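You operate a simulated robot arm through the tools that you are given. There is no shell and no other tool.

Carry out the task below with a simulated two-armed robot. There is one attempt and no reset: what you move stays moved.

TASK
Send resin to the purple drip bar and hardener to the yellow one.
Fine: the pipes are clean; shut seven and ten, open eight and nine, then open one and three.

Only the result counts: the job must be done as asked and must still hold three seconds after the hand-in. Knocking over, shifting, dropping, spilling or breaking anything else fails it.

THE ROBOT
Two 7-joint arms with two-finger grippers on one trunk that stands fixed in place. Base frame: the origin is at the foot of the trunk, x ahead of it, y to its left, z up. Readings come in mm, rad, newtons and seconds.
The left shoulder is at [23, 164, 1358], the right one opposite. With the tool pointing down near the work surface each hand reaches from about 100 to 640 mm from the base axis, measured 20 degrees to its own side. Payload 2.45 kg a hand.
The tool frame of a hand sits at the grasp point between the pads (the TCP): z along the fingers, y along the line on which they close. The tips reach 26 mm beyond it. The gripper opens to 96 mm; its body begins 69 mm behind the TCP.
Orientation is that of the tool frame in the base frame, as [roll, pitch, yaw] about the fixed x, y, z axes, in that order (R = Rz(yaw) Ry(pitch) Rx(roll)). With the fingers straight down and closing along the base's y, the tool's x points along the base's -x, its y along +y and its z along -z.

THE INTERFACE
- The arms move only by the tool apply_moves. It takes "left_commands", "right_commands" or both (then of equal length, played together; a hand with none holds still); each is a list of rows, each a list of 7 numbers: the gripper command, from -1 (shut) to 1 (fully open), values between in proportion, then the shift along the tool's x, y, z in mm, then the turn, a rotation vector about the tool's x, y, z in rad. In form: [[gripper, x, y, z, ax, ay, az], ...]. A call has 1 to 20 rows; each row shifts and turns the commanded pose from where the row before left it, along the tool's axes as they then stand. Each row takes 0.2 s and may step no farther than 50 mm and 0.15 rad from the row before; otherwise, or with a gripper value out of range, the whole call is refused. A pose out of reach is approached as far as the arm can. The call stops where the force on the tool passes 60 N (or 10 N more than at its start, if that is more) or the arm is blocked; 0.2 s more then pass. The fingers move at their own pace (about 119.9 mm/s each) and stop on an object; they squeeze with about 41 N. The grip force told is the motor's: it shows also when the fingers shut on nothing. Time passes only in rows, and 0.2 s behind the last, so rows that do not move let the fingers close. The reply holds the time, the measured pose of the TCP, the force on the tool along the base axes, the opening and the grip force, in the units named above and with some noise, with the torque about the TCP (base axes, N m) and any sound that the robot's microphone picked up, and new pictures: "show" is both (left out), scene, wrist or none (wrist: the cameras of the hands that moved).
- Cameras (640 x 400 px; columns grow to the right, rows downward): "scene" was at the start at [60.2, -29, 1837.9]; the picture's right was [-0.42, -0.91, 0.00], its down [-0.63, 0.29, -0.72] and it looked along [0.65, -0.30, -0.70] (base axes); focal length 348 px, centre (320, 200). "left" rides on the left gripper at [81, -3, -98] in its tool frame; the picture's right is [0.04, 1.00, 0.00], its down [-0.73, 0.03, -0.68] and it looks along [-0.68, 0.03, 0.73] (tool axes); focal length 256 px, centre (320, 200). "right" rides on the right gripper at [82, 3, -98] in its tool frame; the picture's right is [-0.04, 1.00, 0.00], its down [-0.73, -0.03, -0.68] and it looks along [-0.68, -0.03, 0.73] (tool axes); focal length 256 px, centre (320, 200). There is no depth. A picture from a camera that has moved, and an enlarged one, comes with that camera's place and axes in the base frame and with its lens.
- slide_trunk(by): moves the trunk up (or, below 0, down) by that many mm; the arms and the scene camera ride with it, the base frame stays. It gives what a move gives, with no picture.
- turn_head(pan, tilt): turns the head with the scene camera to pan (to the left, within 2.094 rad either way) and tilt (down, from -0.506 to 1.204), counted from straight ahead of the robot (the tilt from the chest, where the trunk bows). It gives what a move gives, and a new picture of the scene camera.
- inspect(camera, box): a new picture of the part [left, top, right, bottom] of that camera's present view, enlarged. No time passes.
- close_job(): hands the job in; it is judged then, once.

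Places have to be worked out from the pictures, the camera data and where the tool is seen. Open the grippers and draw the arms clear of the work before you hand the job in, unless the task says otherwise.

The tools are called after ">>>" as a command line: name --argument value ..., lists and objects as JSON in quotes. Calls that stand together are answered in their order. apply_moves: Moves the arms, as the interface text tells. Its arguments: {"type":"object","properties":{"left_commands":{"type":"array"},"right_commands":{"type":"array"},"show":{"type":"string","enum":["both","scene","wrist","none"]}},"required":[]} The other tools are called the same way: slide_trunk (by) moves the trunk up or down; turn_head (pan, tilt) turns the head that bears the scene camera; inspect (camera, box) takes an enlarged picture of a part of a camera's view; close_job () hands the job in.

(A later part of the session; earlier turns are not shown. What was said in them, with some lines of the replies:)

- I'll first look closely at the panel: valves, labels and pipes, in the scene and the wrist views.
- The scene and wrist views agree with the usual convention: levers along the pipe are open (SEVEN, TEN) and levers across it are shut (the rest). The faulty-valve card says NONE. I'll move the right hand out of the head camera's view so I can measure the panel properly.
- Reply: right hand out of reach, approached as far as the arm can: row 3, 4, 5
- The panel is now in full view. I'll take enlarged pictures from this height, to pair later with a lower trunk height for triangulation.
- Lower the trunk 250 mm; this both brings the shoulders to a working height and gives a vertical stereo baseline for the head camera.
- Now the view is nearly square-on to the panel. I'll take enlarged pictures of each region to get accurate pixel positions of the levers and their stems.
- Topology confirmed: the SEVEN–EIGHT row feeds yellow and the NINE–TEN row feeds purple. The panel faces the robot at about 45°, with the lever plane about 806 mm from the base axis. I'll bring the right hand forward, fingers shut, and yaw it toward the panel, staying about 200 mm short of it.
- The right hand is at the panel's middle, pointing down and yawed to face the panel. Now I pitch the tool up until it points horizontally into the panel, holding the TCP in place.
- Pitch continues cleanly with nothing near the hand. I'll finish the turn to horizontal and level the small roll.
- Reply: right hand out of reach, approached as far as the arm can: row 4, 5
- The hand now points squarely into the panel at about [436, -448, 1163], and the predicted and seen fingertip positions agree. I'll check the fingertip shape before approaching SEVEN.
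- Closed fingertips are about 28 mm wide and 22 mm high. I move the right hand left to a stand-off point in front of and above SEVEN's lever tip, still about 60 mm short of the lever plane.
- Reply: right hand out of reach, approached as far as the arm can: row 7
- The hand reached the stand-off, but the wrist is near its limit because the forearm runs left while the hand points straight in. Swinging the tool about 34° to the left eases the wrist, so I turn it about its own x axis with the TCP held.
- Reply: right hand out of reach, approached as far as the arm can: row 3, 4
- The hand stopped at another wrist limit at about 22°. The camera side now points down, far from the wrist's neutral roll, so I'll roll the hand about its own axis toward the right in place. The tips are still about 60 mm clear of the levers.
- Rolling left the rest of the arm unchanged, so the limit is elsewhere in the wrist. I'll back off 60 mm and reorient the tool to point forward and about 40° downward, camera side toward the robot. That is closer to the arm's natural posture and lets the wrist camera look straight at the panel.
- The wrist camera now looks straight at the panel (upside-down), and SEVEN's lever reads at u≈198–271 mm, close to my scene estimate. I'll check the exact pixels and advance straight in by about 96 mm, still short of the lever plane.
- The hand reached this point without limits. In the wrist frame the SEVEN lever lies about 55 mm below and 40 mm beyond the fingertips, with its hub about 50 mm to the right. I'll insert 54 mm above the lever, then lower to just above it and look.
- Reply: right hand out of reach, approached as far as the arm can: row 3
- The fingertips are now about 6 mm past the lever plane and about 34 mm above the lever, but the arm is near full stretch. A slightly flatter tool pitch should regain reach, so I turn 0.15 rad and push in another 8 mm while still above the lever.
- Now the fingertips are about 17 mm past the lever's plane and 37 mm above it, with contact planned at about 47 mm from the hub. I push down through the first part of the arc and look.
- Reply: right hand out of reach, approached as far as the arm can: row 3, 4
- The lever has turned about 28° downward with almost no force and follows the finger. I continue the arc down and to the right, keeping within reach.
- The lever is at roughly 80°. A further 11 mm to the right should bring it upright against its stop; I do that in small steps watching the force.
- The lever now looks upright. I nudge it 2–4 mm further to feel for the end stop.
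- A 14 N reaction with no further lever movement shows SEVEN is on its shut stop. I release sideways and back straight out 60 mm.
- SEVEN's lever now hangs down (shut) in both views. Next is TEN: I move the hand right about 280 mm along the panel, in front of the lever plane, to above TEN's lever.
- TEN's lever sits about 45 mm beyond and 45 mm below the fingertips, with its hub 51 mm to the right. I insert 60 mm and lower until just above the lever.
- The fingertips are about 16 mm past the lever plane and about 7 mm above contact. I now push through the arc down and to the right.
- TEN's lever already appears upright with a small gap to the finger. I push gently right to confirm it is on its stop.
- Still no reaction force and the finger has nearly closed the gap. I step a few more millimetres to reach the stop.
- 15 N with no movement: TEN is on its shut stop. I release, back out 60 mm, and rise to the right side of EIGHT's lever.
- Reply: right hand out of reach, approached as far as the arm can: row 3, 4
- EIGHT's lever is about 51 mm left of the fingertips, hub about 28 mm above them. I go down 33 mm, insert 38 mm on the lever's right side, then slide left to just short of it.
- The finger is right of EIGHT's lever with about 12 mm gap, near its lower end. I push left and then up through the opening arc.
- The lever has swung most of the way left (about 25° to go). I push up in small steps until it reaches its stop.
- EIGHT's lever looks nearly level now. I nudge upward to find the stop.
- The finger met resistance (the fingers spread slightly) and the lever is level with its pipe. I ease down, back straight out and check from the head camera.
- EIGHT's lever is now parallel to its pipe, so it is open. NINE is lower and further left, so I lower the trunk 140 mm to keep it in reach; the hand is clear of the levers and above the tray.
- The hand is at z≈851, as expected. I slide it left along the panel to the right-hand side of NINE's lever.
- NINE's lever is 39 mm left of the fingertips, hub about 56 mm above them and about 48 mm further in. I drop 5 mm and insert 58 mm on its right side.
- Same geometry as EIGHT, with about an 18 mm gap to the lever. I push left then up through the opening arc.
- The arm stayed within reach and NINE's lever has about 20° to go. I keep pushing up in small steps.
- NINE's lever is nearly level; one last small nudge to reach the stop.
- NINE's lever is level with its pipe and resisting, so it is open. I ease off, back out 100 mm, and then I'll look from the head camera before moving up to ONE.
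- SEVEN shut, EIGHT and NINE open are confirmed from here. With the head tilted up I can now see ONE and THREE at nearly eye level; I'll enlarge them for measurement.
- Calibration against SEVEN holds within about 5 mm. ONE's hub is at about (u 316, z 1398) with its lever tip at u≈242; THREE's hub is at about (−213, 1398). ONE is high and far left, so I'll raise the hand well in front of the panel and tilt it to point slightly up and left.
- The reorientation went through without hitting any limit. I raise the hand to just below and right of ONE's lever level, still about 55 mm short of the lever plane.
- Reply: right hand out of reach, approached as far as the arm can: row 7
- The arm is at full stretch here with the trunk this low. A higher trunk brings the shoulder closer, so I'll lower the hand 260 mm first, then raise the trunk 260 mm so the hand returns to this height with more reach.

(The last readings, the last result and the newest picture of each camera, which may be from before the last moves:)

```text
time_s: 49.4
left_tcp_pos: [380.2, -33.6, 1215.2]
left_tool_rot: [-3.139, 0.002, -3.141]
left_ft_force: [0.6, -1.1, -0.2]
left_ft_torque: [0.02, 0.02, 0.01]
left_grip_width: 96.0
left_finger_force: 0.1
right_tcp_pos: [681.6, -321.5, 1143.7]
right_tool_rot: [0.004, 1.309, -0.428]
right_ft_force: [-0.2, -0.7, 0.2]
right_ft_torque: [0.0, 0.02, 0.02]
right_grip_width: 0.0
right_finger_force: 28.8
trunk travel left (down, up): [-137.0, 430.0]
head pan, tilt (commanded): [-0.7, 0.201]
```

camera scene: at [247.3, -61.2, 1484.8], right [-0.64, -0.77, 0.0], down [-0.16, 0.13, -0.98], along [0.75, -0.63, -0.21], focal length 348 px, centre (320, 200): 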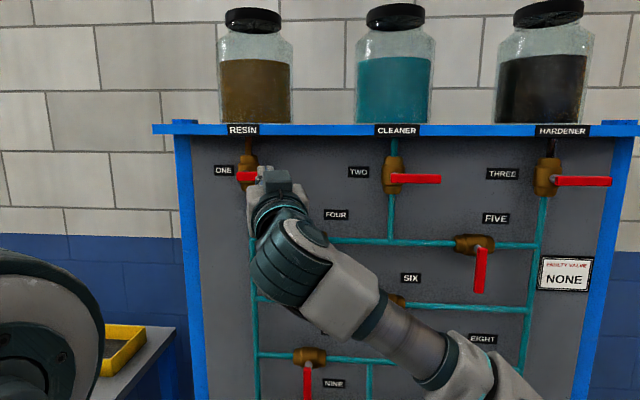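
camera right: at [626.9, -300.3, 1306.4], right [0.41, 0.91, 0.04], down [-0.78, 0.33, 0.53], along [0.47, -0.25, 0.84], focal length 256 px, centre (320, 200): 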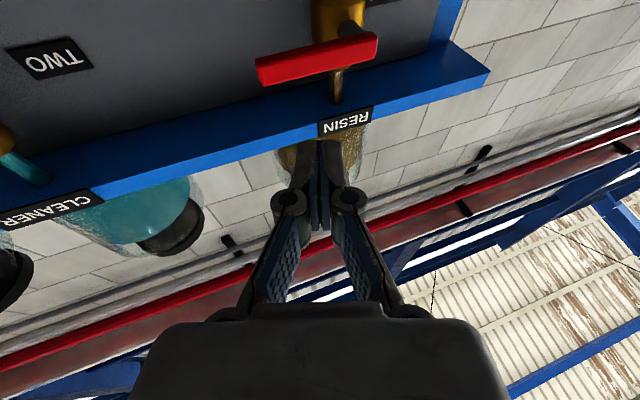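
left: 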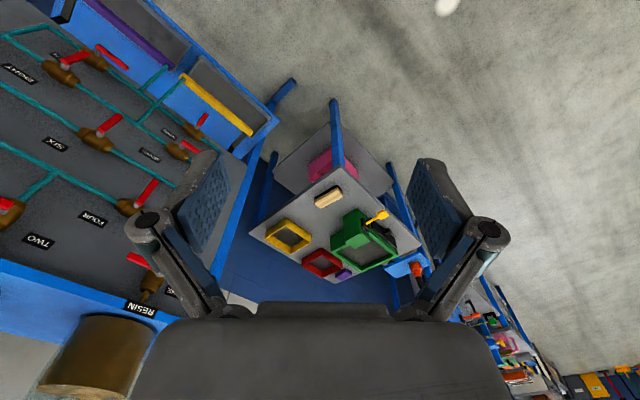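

The hand is at z≈1144, clear of the panel (tips about 60 mm short of the levers). I raise the trunk 260 mm.

>>> slide_trunk --by 260

>>> turn_head --pan -0.6 --tilt 0.45

```text
time_s: 52.1
left_tcp_pos: [382.0, -32.6, 1475.3]
left_tool_rot: [-3.14, 0.001, -3.141]
left_ft_force: [-0.4, 0.1, 0.3]
left_ft_torque: [-0.01, 0.0, -0.03]
left_grip_width: 95.9
left_finger_force: 0.0
right_tcp_pos: [652.5, -322.5, 1449.5]
right_tool_rot: [0.098, 1.255, -0.34]
right_ft_force: [0.5, -0.2, 0.0]
right_ft_torque: [0.01, -0.01, -0.02]
right_grip_width: 0.0
right_finger_force: 28.7
trunk travel left (down, up): [-397.0, 170.0]
head pan, tilt (commanded): [-0.7, 0.201]
```

```text
time_s: 52.9
left_tcp_pos: [381.8, -33.4, 1475.8]
left_tool_rot: [-3.137, 0.001, 3.141]
left_ft_force: [0.1, 1.5, 0.6]
left_ft_torque: [0.01, 0.01, 0.0]
left_grip_width: 96.2
left_finger_force: 0.1
right_tcp_pos: [653.3, -321.2, 1450.4]
right_tool_rot: [0.098, 1.256, -0.338]
right_ft_force: [0.3, 0.4, -0.6]
right_ft_torque: [-0.01, -0.02, -0.03]
right_grip_width: 0.0
right_finger_force: 28.2
trunk travel left (down, up): [-397.0, 170.0]
head pan, tilt (commanded): [-0.6, 0.45]
camera scene: at [76.1, -53.7, 1735.8], right [-0.57, -0.82, 0.0], down [-0.36, 0.25, -0.9], along [0.74, -0.51, -0.44], focal length 348 px, centre (320, 200)
```

scene: 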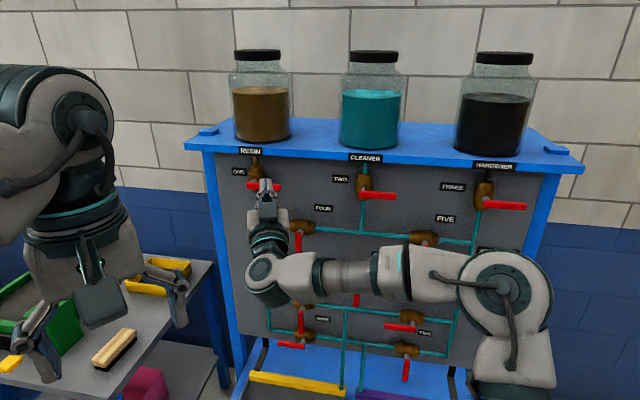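

The trunk rise pushed the arm against another joint limit, so the hand drifted to z≈1450 and back slightly; it is still clear of the panel. I lower it about 33 mm, below the shelf edge, and move it forward toward ONE, where the arm should be better extended.

>>> apply_moves --right_commands '[[-1, 15.7, -0.5, -5.1, 0, 0, 0], [-1, 15.7, -0.5, -5.1, 0, 0, 0], [-1, 5.5, 4.3, 16.6, 0, 0, 0], [-1, 5.5, 4.3, 16.6, 0, 0, 0]]' --show "both"

```text
time_s: 53.9
left_tcp_pos: [381.1, -33.3, 1475.6]
left_tool_rot: [-3.139, 0.001, -3.138]
left_ft_force: [0.1, -0.1, 0.0]
left_ft_torque: [-0.02, 0.01, 0.01]
left_grip_width: 96.1
left_finger_force: 0.1
right_tcp_pos: [645.2, -322.9, 1435.4]
right_tool_rot: [0.106, 1.264, -0.334]
right_ft_force: [-0.4, 0.1, -0.3]
right_ft_torque: [0.01, 0.02, -0.01]
right_grip_width: 0.2
right_finger_force: 28.6
right hand out of reach, approached as far as the arm can: row 1, 2, 3, 4
trunk travel left (down, up): [-397.0, 170.0]
head pan, tilt (commanded): [-0.6, 0.45]
camera scene: at [76.0, -53.7, 1735.7], right [-0.56, -0.83, 0.0], down [-0.36, 0.25, -0.9], along [0.74, -0.51, -0.44], focal length 348 px, centre (320, 200)
camera right: at [585.3, -285.7, 1329.8], right [0.41, 0.91, 0.07], down [-0.81, 0.33, 0.49], along [0.43, -0.26, 0.87], focal length 256 px, centre (320, 200)
```

scene: 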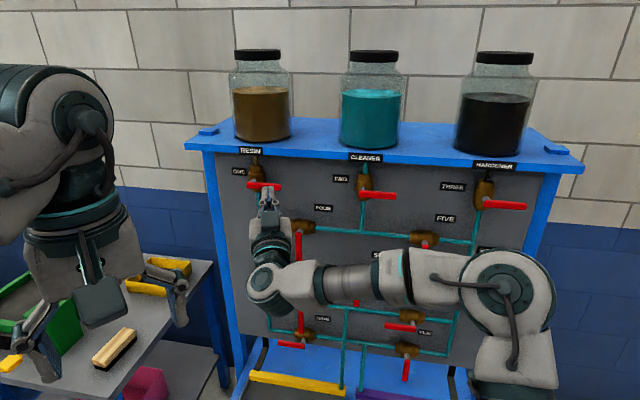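
right: 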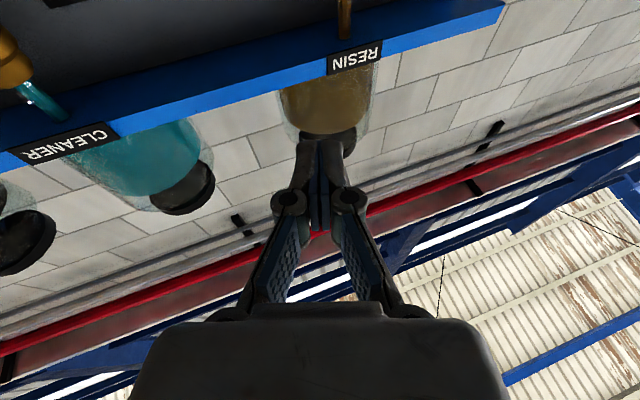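

The arm is stuck against a joint limit in this upward-pointing posture. Downward-pitched postures worked well earlier, so I'll pitch the tool down to about 20° below horizontal in place, well clear of the panel.

>>> apply_moves --right_commands '[[-1, 0, 0, 0, -0.008, 0.1309, -0.0067], [-1, 0, 0, 0, -0.008, 0.1309, -0.0067], [-1, 0, 0, 0, -0.008, 0.1309, -0.0067], [-1, 0, 0, 0, -0.008, 0.1309, -0.0067], [-1, 0, 0, 0, -0.008, 0.1309, -0.0067]]' --show "both"

```text
time_s: 55.1
left_tcp_pos: [380.5, -34.1, 1476.8]
left_tool_rot: [-3.138, 0.002, -3.14]
left_ft_force: [0.9, 0.1, 0.3]
left_ft_torque: [0.03, -0.03, 0.03]
left_grip_width: 96.1
left_finger_force: 0.1
right_tcp_pos: [643.5, -321.2, 1436.4]
right_tool_rot: [-3.136, 1.229, 2.756]
right_ft_force: [0.9, -0.3, 0.8]
right_ft_torque: [0.0, -0.01, 0.0]
right_grip_width: 0.1
right_finger_force: 29.1
trunk travel left (down, up): [-397.0, 170.0]
head pan, tilt (commanded): [-0.6, 0.45]
camera scene: at [75.5, -53.6, 1735.7], right [-0.56, -0.83, 0.0], down [-0.36, 0.25, -0.9], along [0.74, -0.51, -0.44], focal length 348 px, centre (320, 200)
camera right: at [535.5, -272.4, 1393.5], right [0.39, 0.92, 0.04], down [-0.37, 0.12, 0.92], along [0.84, -0.37, 0.39], focal length 256 px, centre (320, 200)
```

scene: 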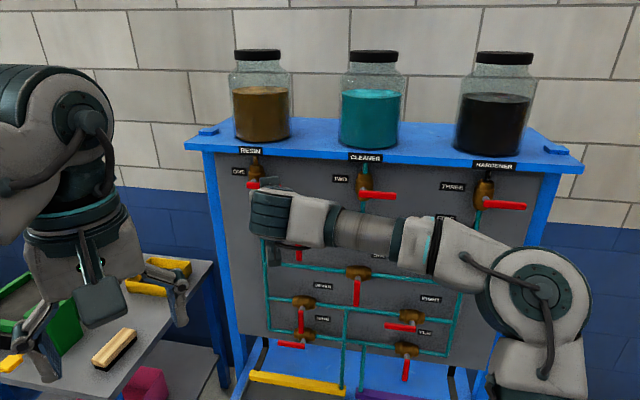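
right: 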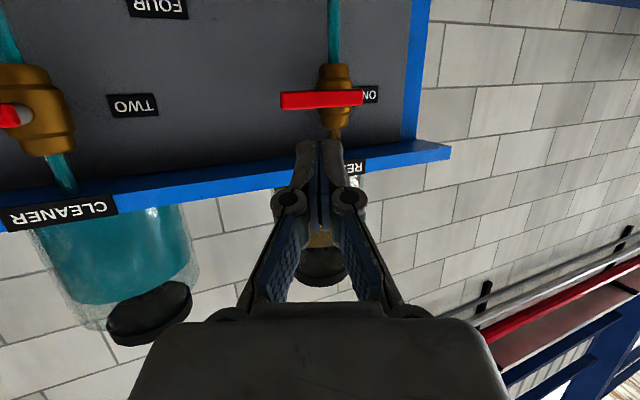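

The pitch-down worked with no limit, and the wrist camera sees ONE's lever. Now I lower the hand 155 mm, then raise the trunk by the same amount to bring the shoulder level with ONE.

>>> apply_moves --right_commands '[[-1, 36.4, 0, 13.3, 0, 0, 0], [-1, 36.4, 0, 13.3, 0, 0, 0], [-1, 36.4, 0, 13.3, 0, 0, 0], [-1, 36.4, 0, 13.3, 0, 0, 0]]' --show "none"

>>> slide_trunk --by 155

```text
time_s: 56.1
left_tcp_pos: [381.4, -33.8, 1474.1]
left_tool_rot: [-3.137, 0.001, -3.139]
left_ft_force: [-0.5, 0.5, -0.3]
left_ft_torque: [-0.04, 0.02, 0.0]
left_grip_width: 96.1
left_finger_force: 0.1
right_tcp_pos: [647.2, -323.9, 1281.6]
right_tool_rot: [-3.136, 1.232, 2.755]
right_ft_force: [1.1, 0.6, -0.6]
right_ft_torque: [0.03, 0.01, -0.01]
right_grip_width: 0.0
right_finger_force: 28.6
trunk travel left (down, up): [-397.0, 170.0]
head pan, tilt (commanded): [-0.6, 0.45]
```

```text
time_s: 57.9
left_tcp_pos: [381.9, -33.4, 1630.7]
left_tool_rot: [-3.138, 0.001, -3.14]
left_ft_force: [0.7, -0.7, -0.4]
left_ft_torque: [0.04, -0.01, 0.0]
left_grip_width: 96.2
left_finger_force: 0.0
right_tcp_pos: [646.6, -323.2, 1435.6]
right_tool_rot: [-3.136, 1.23, 2.754]
right_ft_force: [0.6, 0.0, 0.4]
right_ft_torque: [-0.01, -0.06, 0.0]
right_grip_width: 0.0
right_finger_force: 28.2
trunk travel left (down, up): [-552.0, 15.0]
head pan, tilt (commanded): [-0.6, 0.45]
```

The trunk is up and the hand held its pose. I advance about 60 mm in and 32 mm left to a stand-off just above ONE's lever end.

>>> apply_moves --right_commands '[[-1, -12.7, 3.8, 31.5, 0, 0, 0], [-1, -12.7, 3.8, 31.5, 0, 0, 0]]' --show "both"

```text
time_s: 58.5
left_tcp_pos: [383.8, -36.0, 1629.7]
left_tool_rot: [-3.138, 0.0, -3.139]
left_ft_force: [0.9, 0.6, -0.1]
left_ft_torque: [0.01, 0.0, 0.01]
left_grip_width: 96.0
left_finger_force: 0.1
right_tcp_pos: [714.6, -342.8, 1436.5]
right_tool_rot: [-3.133, 1.228, 2.756]
right_ft_force: [0.3, -0.1, -0.6]
right_ft_torque: [0.0, -0.02, 0.0]
right_grip_width: 0.1
right_finger_force: 28.1
trunk travel left (down, up): [-552.0, 15.0]
head pan, tilt (commanded): [-0.6, 0.45]
camera scene: at [68.0, -54.9, 1890.2], right [-0.57, -0.82, 0.0], down [-0.36, 0.25, -0.9], along [0.74, -0.51, -0.44], focal length 348 px, centre (320, 200)
camera right: at [604.8, -293.1, 1393.9], right [0.4, 0.92, 0.04], down [-0.37, 0.13, 0.92], along [0.84, -0.38, 0.39], focal length 256 px, centre (320, 200)
```

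scene: 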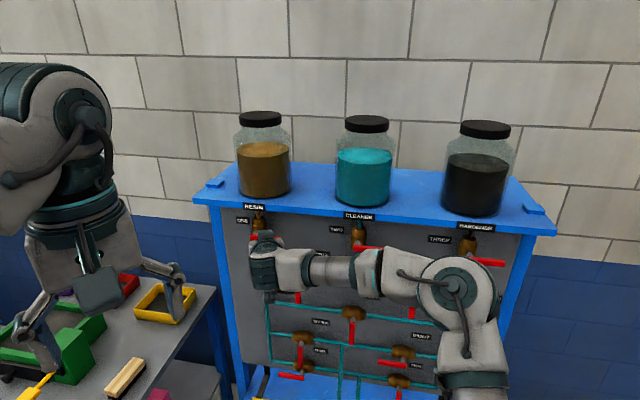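
right: 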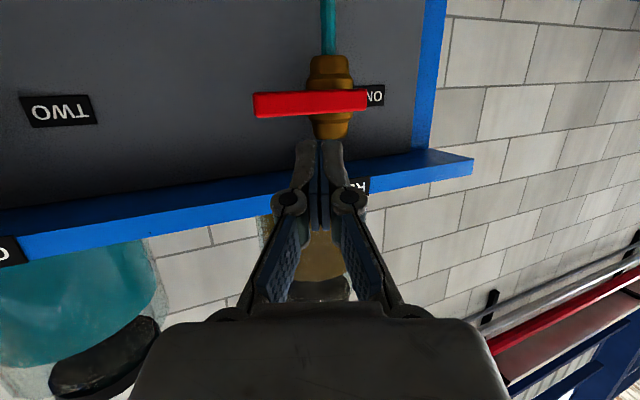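

In the wrist view ONE's lever runs from u≈239 to 319 at z≈1400, and the fingertips sit about 28 mm above its centreline, under the shelf edge. I insert 52 mm straight in.

>>> apply_moves --right_commands '[[-1, -5.2, -7.9, 14.6, 0, 0, 0], [-1, -5.2, -7.9, 14.6, 0, 0, 0], [-1, -5.2, -7.9, 14.6, 0, 0, 0]]' --show "both"

```text
time_s: 59.3
left_tcp_pos: [383.9, -35.8, 1630.0]
left_tool_rot: [-3.137, 0.002, -3.14]
left_ft_force: [0.7, 0.6, 0.0]
left_ft_torque: [0.0, 0.06, 0.01]
left_grip_width: 96.0
left_finger_force: 0.0
right_tcp_pos: [746.5, -381.9, 1438.1]
right_tool_rot: [-3.137, 1.229, 2.754]
right_ft_force: [0.1, 0.1, -1.2]
right_ft_torque: [0.04, -0.03, 0.02]
right_grip_width: 0.0
right_finger_force: 28.6
trunk travel left (down, up): [-552.0, 15.0]
head pan, tilt (commanded): [-0.6, 0.45]
camera scene: at [66.4, -55.4, 1890.3], right [-0.56, -0.83, 0.0], down [-0.36, 0.25, -0.9], along [0.74, -0.51, -0.44], focal length 348 px, centre (320, 200)
camera right: at [637.3, -332.7, 1395.6], right [0.39, 0.92, 0.04], down [-0.38, 0.12, 0.92], along [0.84, -0.38, 0.39], focal length 256 px, centre (320, 200)
```

scene: 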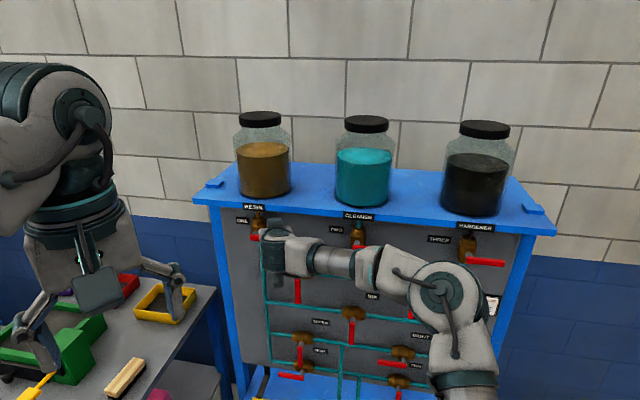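
right: 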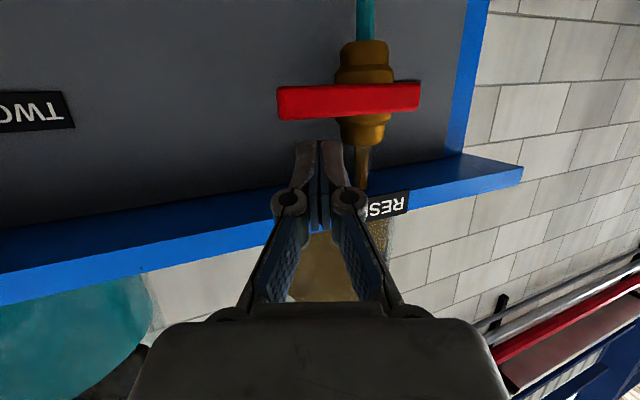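

The tips are about 8–10 mm past ONE's lever plane, 29 mm above its centreline and 47 mm right of its hub. I push down through the first half of the arc.

>>> apply_moves --right_commands '[[-1, 11.3, 0, 4.0, 0, 0, 0], [-1, 16.2, -3.7, 4.2, 0, 0, 0], [-1, 17.7, 1.85, 7.1, 0, 0, 0]]' --show "wrist"

```text
time_s: 60.1
left_tcp_pos: [380.3, -34.5, 1630.9]
left_tool_rot: [-3.139, 0.001, -3.141]
left_ft_force: [0.4, 0.9, -0.4]
left_ft_torque: [-0.02, 0.02, 0.01]
left_grip_width: 96.1
left_finger_force: 0.0
right_tcp_pos: [743.5, -383.2, 1391.4]
right_tool_rot: [-3.137, 1.233, 2.758]
right_ft_force: [-5.6, 3.3, 1.4]
right_ft_torque: [0.19, 0.1, 0.24]
right_grip_width: 0.1
right_finger_force: 28.0
trunk travel left (down, up): [-552.0, 15.0]
head pan, tilt (commanded): [-0.6, 0.45]
camera right: at [634.3, -333.2, 1348.4], right [0.39, 0.92, 0.04], down [-0.38, 0.13, 0.92], along [0.84, -0.37, 0.39], focal length 256 px, centre (320, 200)
```

right: 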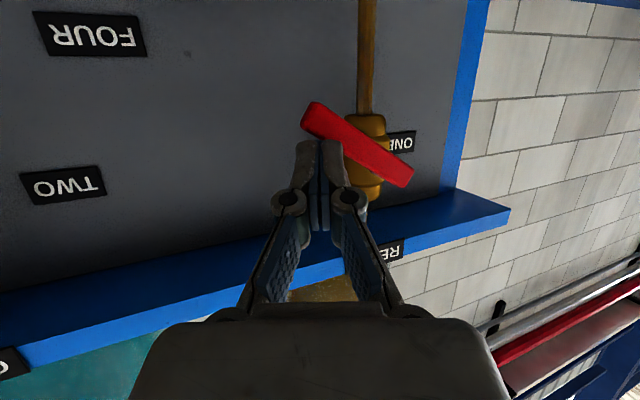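

The lever has turned about 40° and resin has begun to colour the pipe below ONE. I continue down and to the left.

>>> apply_moves --right_commands '[[-1, 16.0, 10.2, 10.1, 0, 0, 0], [-1, 7.0, 11.1, 7.3, 0, 0, 0]]' --show "wrist"

```text
time_s: 60.7
left_tcp_pos: [383.3, -33.1, 1631.4]
left_tool_rot: [-3.14, 0.0, -3.141]
left_ft_force: [-0.4, 0.0, -0.3]
left_ft_torque: [0.02, 0.05, 0.0]
left_grip_width: 95.8
left_finger_force: 0.0
right_tcp_pos: [762.1, -366.3, 1363.3]
right_tool_rot: [-3.133, 1.228, 2.756]
right_ft_force: [-2.2, 1.4, -0.4]
right_ft_torque: [0.02, 0.02, -0.01]
right_grip_width: 0.0
right_finger_force: 28.4
trunk travel left (down, up): [-552.0, 15.0]
head pan, tilt (commanded): [-0.6, 0.45]
camera right: at [652.9, -316.9, 1319.8], right [0.39, 0.92, 0.04], down [-0.37, 0.13, 0.92], along [0.84, -0.38, 0.39], focal length 256 px, centre (320, 200)
```

right: 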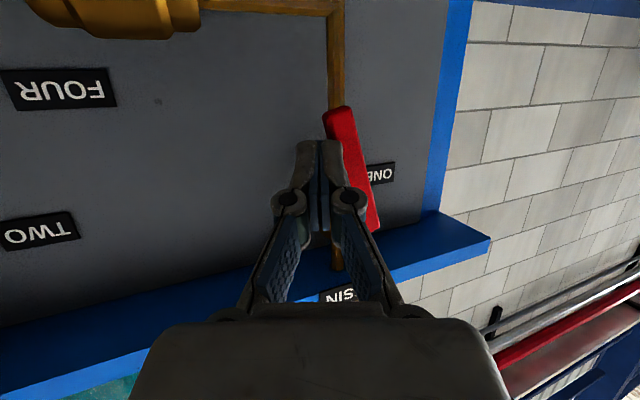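

About 74° now. I push left a little further in small steps to bring it fully vertical.

>>> apply_moves --right_commands '[[-1, 2.9, 6.5, 3.8, 0, 0, 0], [-1, -0.5, 3.7, 1.4, 0, 0, 0]]' --show "wrist"

```text
time_s: 61.3
left_tcp_pos: [382.0, -33.9, 1630.0]
left_tool_rot: [-3.138, 0.001, -3.14]
left_ft_force: [0.3, 0.6, -0.1]
left_ft_torque: [0.05, 0.02, -0.01]
left_grip_width: 96.0
left_finger_force: 0.1
right_tcp_pos: [770.2, -360.1, 1359.4]
right_tool_rot: [-3.134, 1.231, 2.755]
right_ft_force: [0.4, 0.4, -0.7]
right_ft_torque: [0.0, 0.02, -0.01]
right_grip_width: 0.1
right_finger_force: 29.1
trunk travel left (down, up): [-552.0, 15.0]
head pan, tilt (commanded): [-0.6, 0.45]
camera right: at [660.4, -309.4, 1316.4], right [0.39, 0.92, 0.04], down [-0.38, 0.13, 0.92], along [0.84, -0.38, 0.39], focal length 256 px, centre (320, 200)
```

right: 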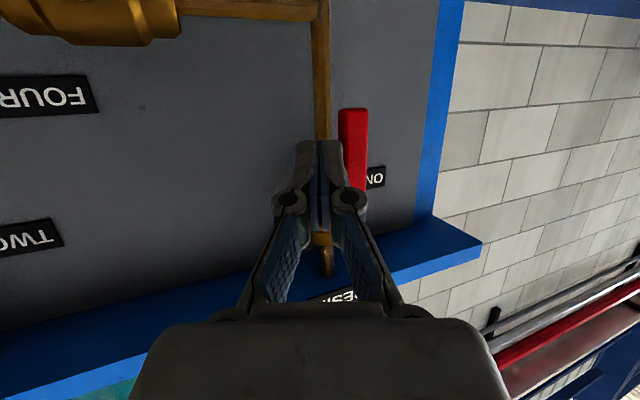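

The lever now looks vertical. I nudge left to feel for the stop.

>>> apply_moves --right_commands '[[-1, -0.3, 2.3, 0.9, 0, 0, 0], [-1, -0.3, 2.3, 0.9, 0, 0, 0]]' --show "wrist"

```text
time_s: 61.9
left_tcp_pos: [380.2, -35.6, 1632.1]
left_tool_rot: [-3.138, 0.005, -3.139]
left_ft_force: [0.4, -1.2, 0.4]
left_ft_torque: [0.03, 0.0, 0.0]
left_grip_width: 96.0
left_finger_force: 0.1
right_tcp_pos: [769.9, -356.8, 1360.6]
right_tool_rot: [-3.139, 1.232, 2.749]
right_ft_force: [-4.5, -1.1, 0.4]
right_ft_torque: [0.0, -0.04, -0.03]
right_grip_width: 0.0
right_finger_force: 28.6
trunk travel left (down, up): [-552.0, 15.0]
head pan, tilt (commanded): [-0.6, 0.45]
camera right: at [661.5, -307.2, 1317.7], right [0.4, 0.92, 0.04], down [-0.38, 0.13, 0.92], along [0.84, -0.38, 0.4], focal length 256 px, centre (320, 200)
```

right: 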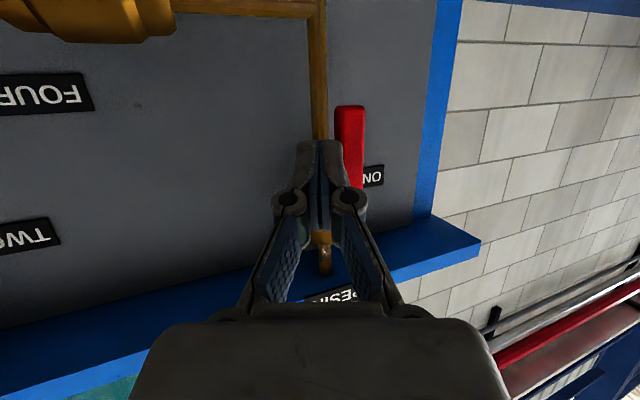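

>>> apply_moves --right_commands '[[-1, -0.3, 2.3, 0.9, 0, 0, 0]]' --show "both"

```text
time_s: 62.3
left_tcp_pos: [378.2, -36.1, 1631.8]
left_tool_rot: [-3.141, 0.004, -3.139]
left_ft_force: [0.0, 0.4, -0.5]
left_ft_torque: [0.0, 0.0, 0.02]
left_grip_width: 96.3
left_finger_force: 0.2
right_tcp_pos: [770.7, -357.5, 1361.1]
right_tool_rot: [3.14, 1.231, 2.747]
right_ft_force: [-7.6, -5.7, 0.2]
right_ft_torque: [0.01, -0.03, -0.13]
right_grip_width: 0.1
right_finger_force: 28.3
trunk travel left (down, up): [-552.0, 15.0]
head pan, tilt (commanded): [-0.6, 0.45]
camera scene: at [60.4, -57.8, 1890.4], right [-0.57, -0.82, 0.0], down [-0.36, 0.25, -0.9], along [0.74, -0.51, -0.44], focal length 348 px, centre (320, 200)
camera right: at [661.6, -307.3, 1317.7], right [0.39, 0.92, 0.04], down [-0.38, 0.12, 0.92], along [0.84, -0.38, 0.4], focal length 256 px, centre (320, 200)
```

scene: 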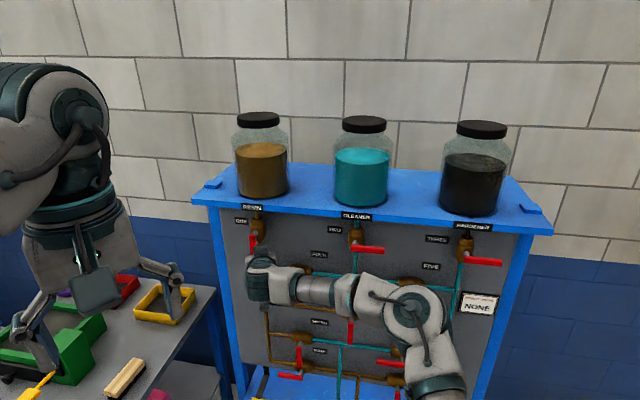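
right: 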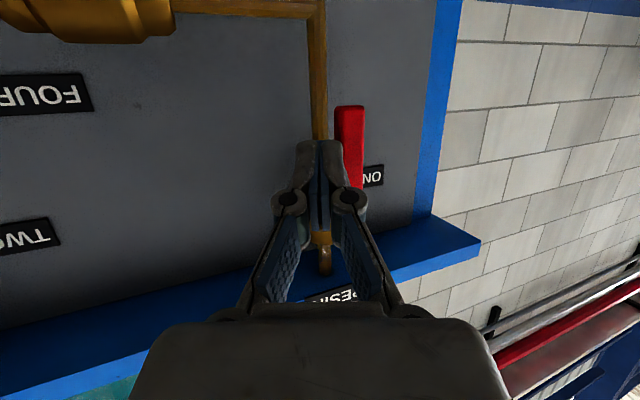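

9.5 N with no motion: ONE is on its open stop, and resin runs down to NINE's row. I release to the right, back out 80 mm, and swing the hand square to the panel for the move to THREE.

>>> apply_moves --right_commands '[[-1, 1.0, -7.4, -2.8, 0, 0, 0], [-1, 6.2, 7.5, -17.5, 0, 0, 0], [-1, 6.2, 7.5, -17.5, 0, 0, 0], [-1, 6.2, 7.5, -17.5, 0, 0, 0], [-1, 6.2, 7.5, -17.5, 0, 0, 0], [-1, 0, 0, 0, 0.1206, 0, 0.0428], [-1, 0, 0, 0, 0.1206, 0, 0.0428], [-1, 0, 0, 0, 0.1206, 0, 0.0428]]' --show "both"

```text
time_s: 64.1
left_tcp_pos: [380.4, -35.2, 1630.5]
left_tool_rot: [-3.137, 0.004, -3.14]
left_ft_force: [0.3, 0.4, 0.2]
left_ft_torque: [0.0, -0.02, 0.01]
left_grip_width: 96.0
left_finger_force: 0.1
right_tcp_pos: [677.8, -329.5, 1368.7]
right_tool_rot: [-3.141, 1.234, 2.364]
right_ft_force: [0.0, 0.3, -0.4]
right_ft_torque: [0.01, 0.0, -0.01]
right_grip_width: 0.1
right_finger_force: 28.6
right hand out of reach, approached as far as the arm can: row 7, 8
trunk travel left (down, up): [-552.0, 15.0]
head pan, tilt (commanded): [-0.6, 0.45]
camera scene: at [63.1, -53.0, 1890.5], right [-0.56, -0.83, 0.0], down [-0.36, 0.25, -0.9], along [0.74, -0.51, -0.44], focal length 348 px, centre (320, 200)
camera right: at [595.3, -242.9, 1325.3], right [0.71, 0.7, 0.04], down [-0.3, 0.26, 0.92], along [0.64, -0.66, 0.4], focal length 256 px, centre (320, 200)
```

scene: 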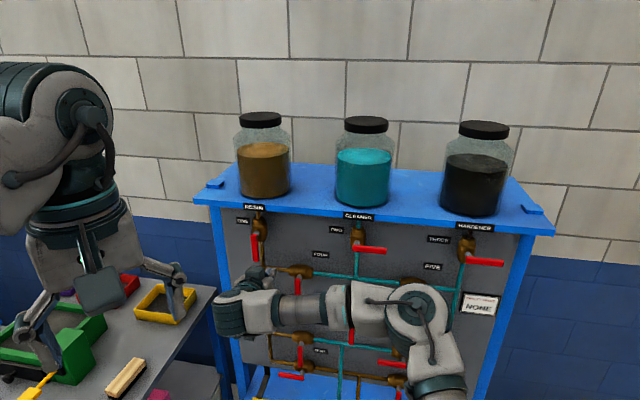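
right: 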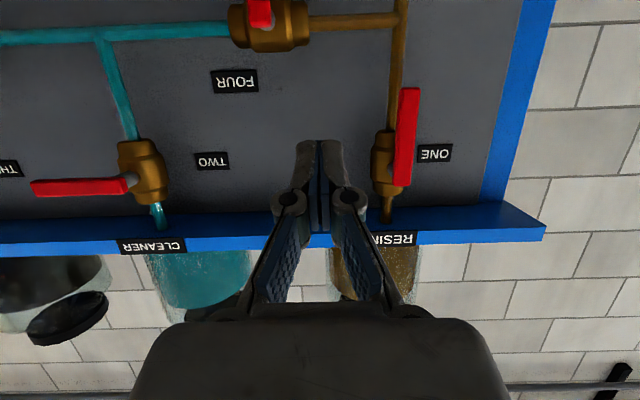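

ONE's lever is vertical and resin fills only the left riser and its branches up to the shut valves. I move the hand right along the panel, tips about 70 mm in front of the levers, to THREE.

>>> apply_moves --right_commands '[[-1, -5.8, -45.8, -2.0, 0, 0, 0], [-1, -5.8, -45.8, -2.0, 0, 0, 0], [-1, -5.8, -45.8, -2.0, 0, 0, 0], [-1, -5.8, -45.8, -2.0, 0, 0, 0], [-1, -5.8, -45.8, -2.0, 0, 0, 0], [-1, -5.8, -45.8, -2.0, 0, 0, 0], [-1, -5.8, -45.8, -2.0, 0, 0, 0], [-1, -5.8, -45.8, -2.0, 0, 0, 0], [-1, -5.8, -45.8, -2.0, 0, 0, 0], [-1, -5.8, -45.8, -2.0, 0, 0, 0], [-1, -5.8, -45.8, -2.0, 0, 0, 0]]' --show "both"

```text
time_s: 66.5
left_tcp_pos: [378.7, -35.2, 1631.2]
left_tool_rot: [-3.139, 0.002, -3.141]
left_ft_force: [0.1, 0.2, -0.7]
left_ft_torque: [0.01, 0.01, 0.0]
left_grip_width: 96.2
left_finger_force: 0.1
right_tcp_pos: [324.5, -692.8, 1436.0]
right_tool_rot: [3.14, 1.232, 2.365]
right_ft_force: [0.2, -0.7, -0.1]
right_ft_torque: [0.02, 0.02, 0.05]
right_grip_width: 0.0
right_finger_force: 28.7
trunk travel left (down, up): [-552.0, 15.0]
head pan, tilt (commanded): [-0.6, 0.45]
camera scene: at [57.8, -57.0, 1890.6], right [-0.56, -0.83, 0.0], down [-0.36, 0.25, -0.9], along [0.74, -0.51, -0.44], focal length 348 px, centre (320, 200)
camera right: at [242.4, -604.6, 1393.3], right [0.71, 0.7, 0.04], down [-0.3, 0.26, 0.92], along [0.64, -0.66, 0.4], focal length 256 px, centre (320, 200)
```

scene: 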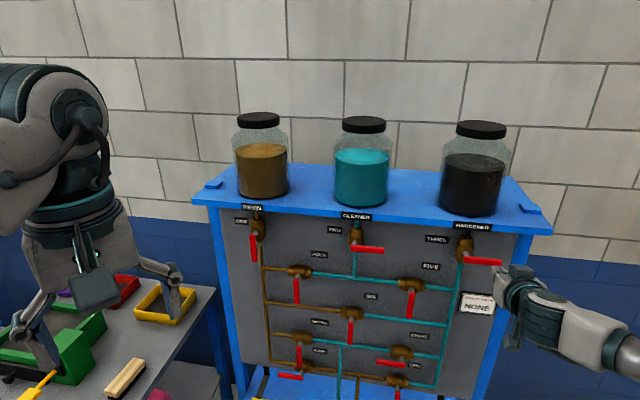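
right: 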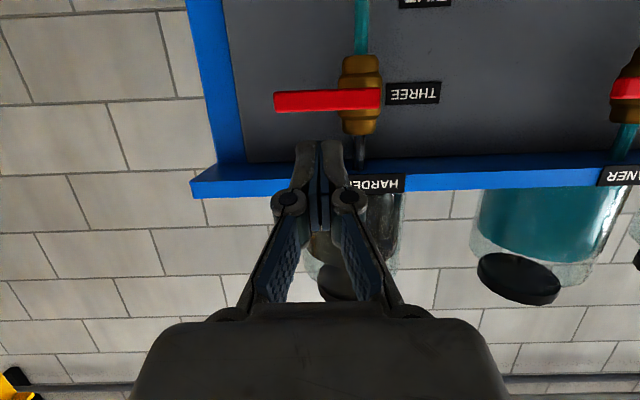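

THREE's lever spans u≈−297 to −216 at z≈1401, with its plane about 65 mm beyond the tips. I insert 80 mm just above the lever, shifting slightly toward its free end.

>>> apply_moves --right_commands '[[-1, -7.3, -2.25, 18.6, 0, 0, 0], [-1, -7.3, -2.25, 18.6, 0, 0, 0], [-1, -7.3, -2.25, 18.6, 0, 0, 0], [-1, -7.3, -2.25, 18.6, 0, 0, 0]]' --show "wrist"

```text
time_s: 67.5
left_tcp_pos: [382.3, -34.3, 1630.7]
left_tool_rot: [-3.138, 0.0, -3.14]
left_ft_force: [0.8, 0.0, 0.1]
left_ft_torque: [0.01, -0.01, 0.01]
left_grip_width: 96.0
left_finger_force: 0.3
right_tcp_pos: [379.5, -754.3, 1436.9]
right_tool_rot: [-3.137, 1.232, 2.371]
right_ft_force: [0.4, 0.2, -0.4]
right_ft_torque: [0.02, -0.03, -0.02]
right_grip_width: 0.1
right_finger_force: 29.2
trunk travel left (down, up): [-552.0, 15.0]
head pan, tilt (commanded): [-0.6, 0.45]
camera right: at [295.9, -666.7, 1394.9], right [0.71, 0.7, 0.04], down [-0.3, 0.26, 0.92], along [0.64, -0.66, 0.39], focal length 256 px, centre (320, 200)
```

right: 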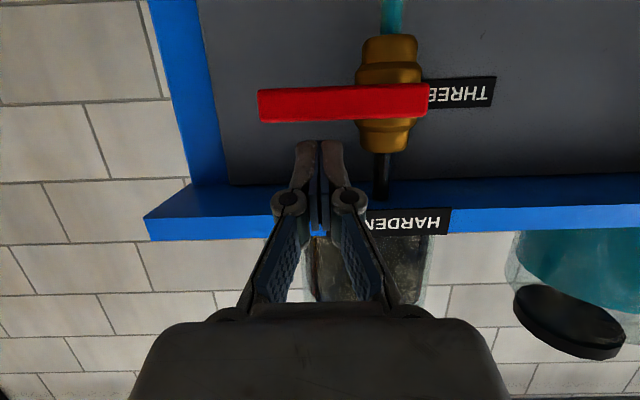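

Tips are about 16 mm past the lever's front and 28 mm above its centreline, 45 mm right of the hub. I push through the opening arc: down, then left.

>>> apply_moves --right_commands '[[-1, 11.3, -2, 4.0, 0, 0, 0], [-1, 15.1, -5, 5.3, 0, 0, 0], [-1, 17.0, 1, 5.9, 0, 0, 0], [-1, 17.0, 10, 5.9, 0, 0, 0], [-1, 8.5, 12, 3.0, 0, 0, 0]]' --show "wrist"

```text
time_s: 68.7
left_tcp_pos: [381.7, -34.3, 1630.5]
left_tool_rot: [-3.137, 0.003, -3.139]
left_ft_force: [0.2, -0.8, -0.2]
left_ft_torque: [0.01, 0.03, 0.0]
left_grip_width: 96.0
left_finger_force: 0.0
right_tcp_pos: [389.2, -741.3, 1363.9]
right_tool_rot: [-3.137, 1.231, 2.368]
right_ft_force: [0.1, -0.3, 0.1]
right_ft_torque: [-0.02, -0.03, 0.02]
right_grip_width: 0.0
right_finger_force: 28.4
trunk travel left (down, up): [-552.0, 15.0]
head pan, tilt (commanded): [-0.6, 0.45]
camera right: at [306.3, -654.3, 1321.3], right [0.71, 0.7, 0.04], down [-0.3, 0.26, 0.92], along [0.64, -0.66, 0.39], focal length 256 px, centre (320, 200)
```

right: 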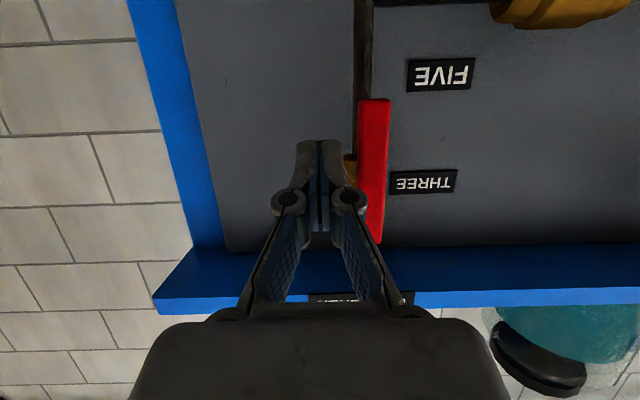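

THREE's lever has swung almost vertical and dark hardener fills its pipe. I nudge left to reach the stop.

>>> apply_moves --right_commands '[[-1, 0, 5, 0, 0, 0, 0], [-1, 0, 4, 0, 0, 0, 0]]' --show "wrist"

```text
time_s: 69.3
left_tcp_pos: [381.9, -32.7, 1629.9]
left_tool_rot: [-3.137, 0.001, -3.139]
left_ft_force: [0.7, 0.0, -1.0]
left_ft_torque: [0.0, 0.02, -0.02]
left_grip_width: 95.9
left_finger_force: 0.0
right_tcp_pos: [394.3, -733.7, 1365.3]
right_tool_rot: [-3.135, 1.231, 2.37]
right_ft_force: [-0.7, -0.2, -0.6]
right_ft_torque: [0.03, 0.0, -0.02]
right_grip_width: 0.4
right_finger_force: 28.3
trunk travel left (down, up): [-552.0, 15.0]
head pan, tilt (commanded): [-0.6, 0.45]
camera right: at [312.0, -647.1, 1322.3], right [0.71, 0.7, 0.04], down [-0.3, 0.26, 0.92], along [0.64, -0.66, 0.4], focal length 256 px, centre (320, 200)
```

right: 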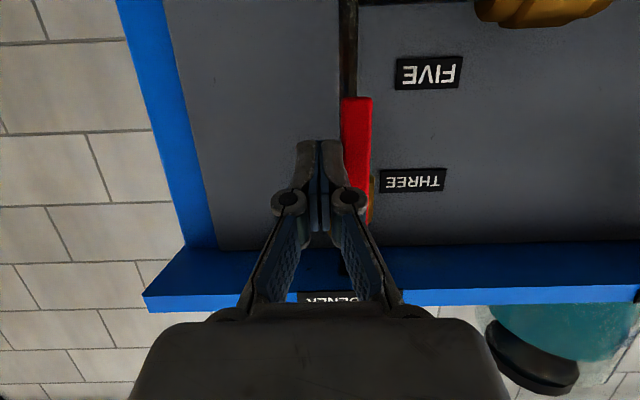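

>>> apply_moves --right_commands '[[-1, 0, 2, 0, 0, 0, 0], [-1, 0, 2, 0, 0, 0, 0]]' --show "wrist"

```text
time_s: 69.9
left_tcp_pos: [379.1, -36.6, 1631.7]
left_tool_rot: [-3.139, 0.004, -3.139]
left_ft_force: [-0.8, 0.5, -1.0]
left_ft_torque: [0.03, -0.06, 0.0]
left_grip_width: 96.0
left_finger_force: 0.1
right_tcp_pos: [393.7, -735.1, 1365.4]
right_tool_rot: [3.142, 1.231, 2.363]
right_ft_force: [-5.9, -4.7, -0.5]
right_ft_torque: [-0.01, 0.0, -0.07]
right_grip_width: 0.0
right_finger_force: 28.4
trunk travel left (down, up): [-552.0, 15.0]
head pan, tilt (commanded): [-0.6, 0.45]
camera right: at [312.9, -647.1, 1321.9], right [0.71, 0.7, 0.04], down [-0.3, 0.26, 0.92], along [0.63, -0.66, 0.4], focal length 256 px, centre (320, 200)
```

right: 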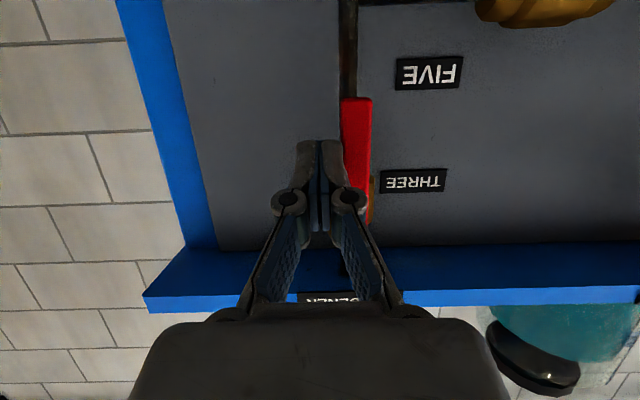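

The force rises with no movement, so THREE is on its open stop. I release to the right and back well away from the panel.

>>> apply_moves --right_commands '[[-1, 0, -9, 0, 0, 0, 0], [-1, 6.6, 0, -18.9, 0, 0, 0], [-1, 6.6, 0, -18.9, 0, 0, 0], [-1, 6.6, 0, -18.9, 0, 0, 0], [-1, 6.6, 0, -18.9, 0, 0, 0], [-1, 13.2, 0, -37.8, 0, 0, 0], [-1, 13.2, 0, -37.8, 0, 0, 0], [-1, 13.2, 0, -37.8, 0, 0, 0]]' --show "scene"

>>> turn_head --pan -0.65 --tilt 0.75

```text
time_s: 71.7
left_tcp_pos: [379.0, -30.7, 1630.8]
left_tool_rot: [-3.136, 0.005, -3.139]
left_ft_force: [-0.6, -0.8, -0.1]
left_ft_torque: [0.01, -0.01, 0.0]
left_grip_width: 95.8
left_finger_force: 0.1
right_tcp_pos: [251.4, -609.6, 1370.5]
right_tool_rot: [-3.136, 1.232, 2.371]
right_ft_force: [0.0, 1.1, -0.1]
right_ft_torque: [0.02, 0.03, 0.0]
right_grip_width: 0.2
right_finger_force: 28.2
right hand out of reach, approached as far as the arm can: row 8
trunk travel left (down, up): [-552.0, 15.0]
head pan, tilt (commanded): [-0.6, 0.45]
camera scene: at [57.8, -50.8, 1890.7], right [-0.56, -0.83, 0.0], down [-0.36, 0.25, -0.9], along [0.74, -0.51, -0.44], focal length 348 px, centre (320, 200)
```

scene: 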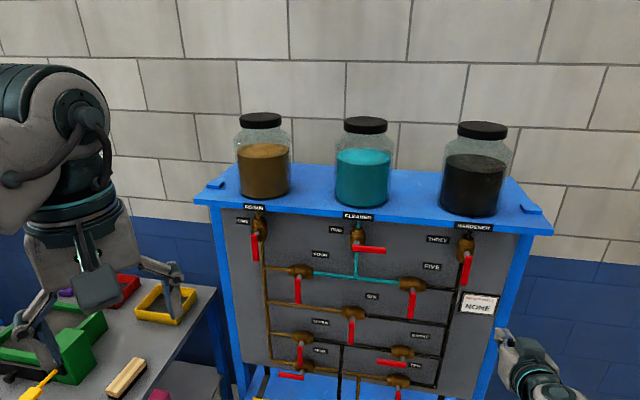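

```text
time_s: 72.5
left_tcp_pos: [381.3, -31.4, 1632.5]
left_tool_rot: [-3.137, 0.002, -3.141]
left_ft_force: [-0.4, -0.2, 0.3]
left_ft_torque: [0.0, 0.0, 0.01]
left_grip_width: 96.1
left_finger_force: 0.1
right_tcp_pos: [253.5, -610.5, 1369.7]
right_tool_rot: [-3.135, 1.233, 2.37]
right_ft_force: [0.3, -0.5, -0.2]
right_ft_torque: [0.02, -0.01, 0.04]
right_grip_width: 0.0
right_finger_force: 28.8
trunk travel left (down, up): [-552.0, 15.0]
head pan, tilt (commanded): [-0.649, 0.75]
camera scene: at [49.4, -53.7, 1864.2], right [-0.6, -0.8, 0.0], down [-0.54, 0.41, -0.73], along [0.58, -0.44, -0.68], focal length 348 px, centre (320, 200)
```

scene: 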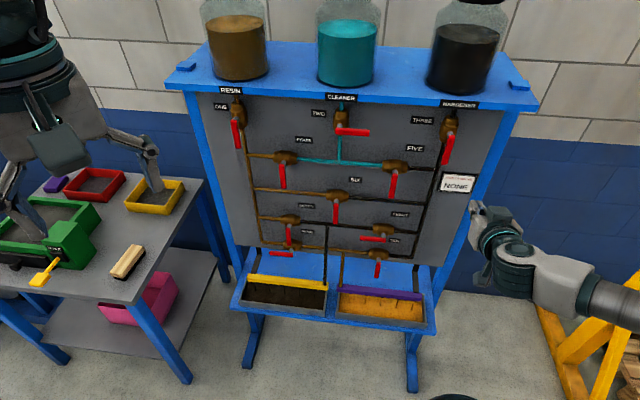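

Dark hardener is dripping into the yellow tray and amber resin into the purple one. I'll enlarge the view to check every lever before handing in.

>>> inspect --camera "scene" --box '[190, 80, 510, 280]'

>>> inspect --camera "scene" --box '[220, 200, 460, 350]'

```text
2.00 times, centred on (350, 180) of scene
camera zoom: at [49.4, -53.7, 1864.2], right [-0.6, -0.8, 0.0], down [-0.54, 0.41, -0.73], along [0.58, -0.44, -0.68], focal length 697 px, centre (260, 240)
```

zoom: 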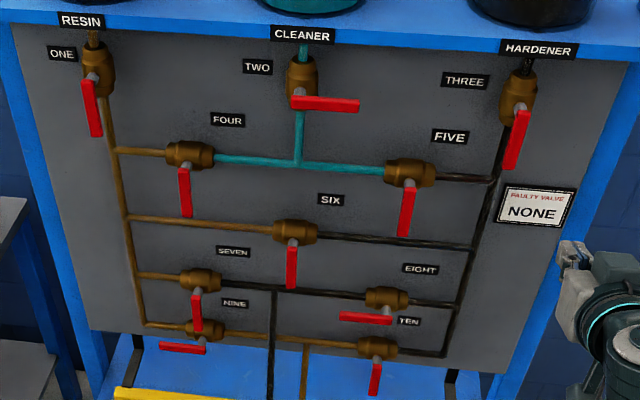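

```text
2.67 times, centred on (340, 275) of scene
camera zoom: at [49.4, -53.7, 1864.2], right [-0.6, -0.8, 0.0], down [-0.54, 0.41, -0.73], along [0.58, -0.44, -0.68], focal length 929 px, centre (267, 0)
```

zoom: 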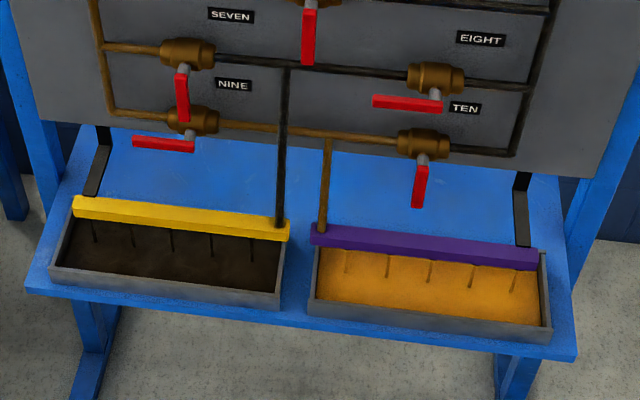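

Everything reads correctly: resin flows only to purple, hardener only to yellow, and TWO, FOUR, FIVE and SIX are untouched and shut. I open the right gripper where it is, about 200 mm clear of the panel.

>>> apply_moves --right_commands '[[1, 0, 0, 0, 0, 0, 0], [1, 0, 0, 0, 0, 0, 0], [1, 0, 0, 0, 0, 0, 0]]' --show "scene"

```text
time_s: 73.3
left_tcp_pos: [380.6, -36.2, 1631.5]
left_tool_rot: [-3.139, 0.002, -3.141]
left_ft_force: [0.3, 0.4, 0.7]
left_ft_torque: [0.0, 0.0, -0.01]
left_grip_width: 95.9
left_finger_force: 0.1
right_tcp_pos: [254.3, -613.2, 1369.1]
right_tool_rot: [-3.139, 1.23, 2.366]
right_ft_force: [0.3, 0.0, -0.6]
right_ft_torque: [-0.02, 0.03, 0.0]
right_grip_width: 96.1
right_finger_force: 0.0
trunk travel left (down, up): [-552.0, 15.0]
head pan, tilt (commanded): [-0.649, 0.75]
camera scene: at [49.8, -56.4, 1864.0], right [-0.6, -0.8, 0.0], down [-0.54, 0.42, -0.73], along [0.58, -0.44, -0.68], focal length 348 px, centre (320, 200)
```

scene: 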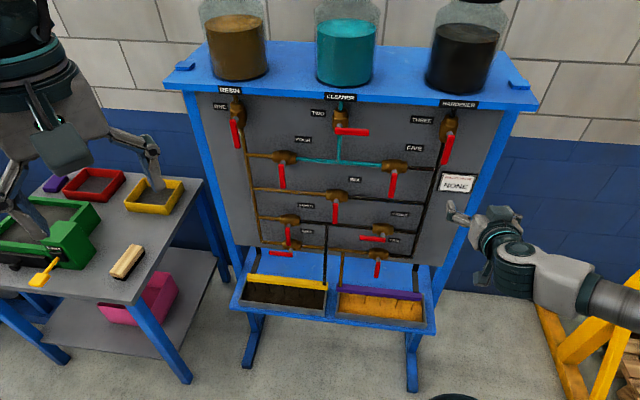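

Both grippers are open and both arms are clear of the panel. Resin is running to the purple bar and hardener to the yellow one, so I hand in the job.

>>> close_job

```text
The job is handed in.
```

Resin is now running to the purple drip bar and hardener to the yellow one, and the job is handed in. I don't have the judging result.

I worked in the order you gave: shut SEVEN and TEN, opened EIGHT and NINE, then opened ONE and THREE. I pushed each lever until it would go no further. In the final view, amber resin was dripping into the purple tray and dark hardener into the yellow one, with no mixing visible.

TWO, FOUR, FIVE and SIX were not touched and are still shut. Nothing was knocked or spilled. Both grippers are open and both arms are clear of the panel.
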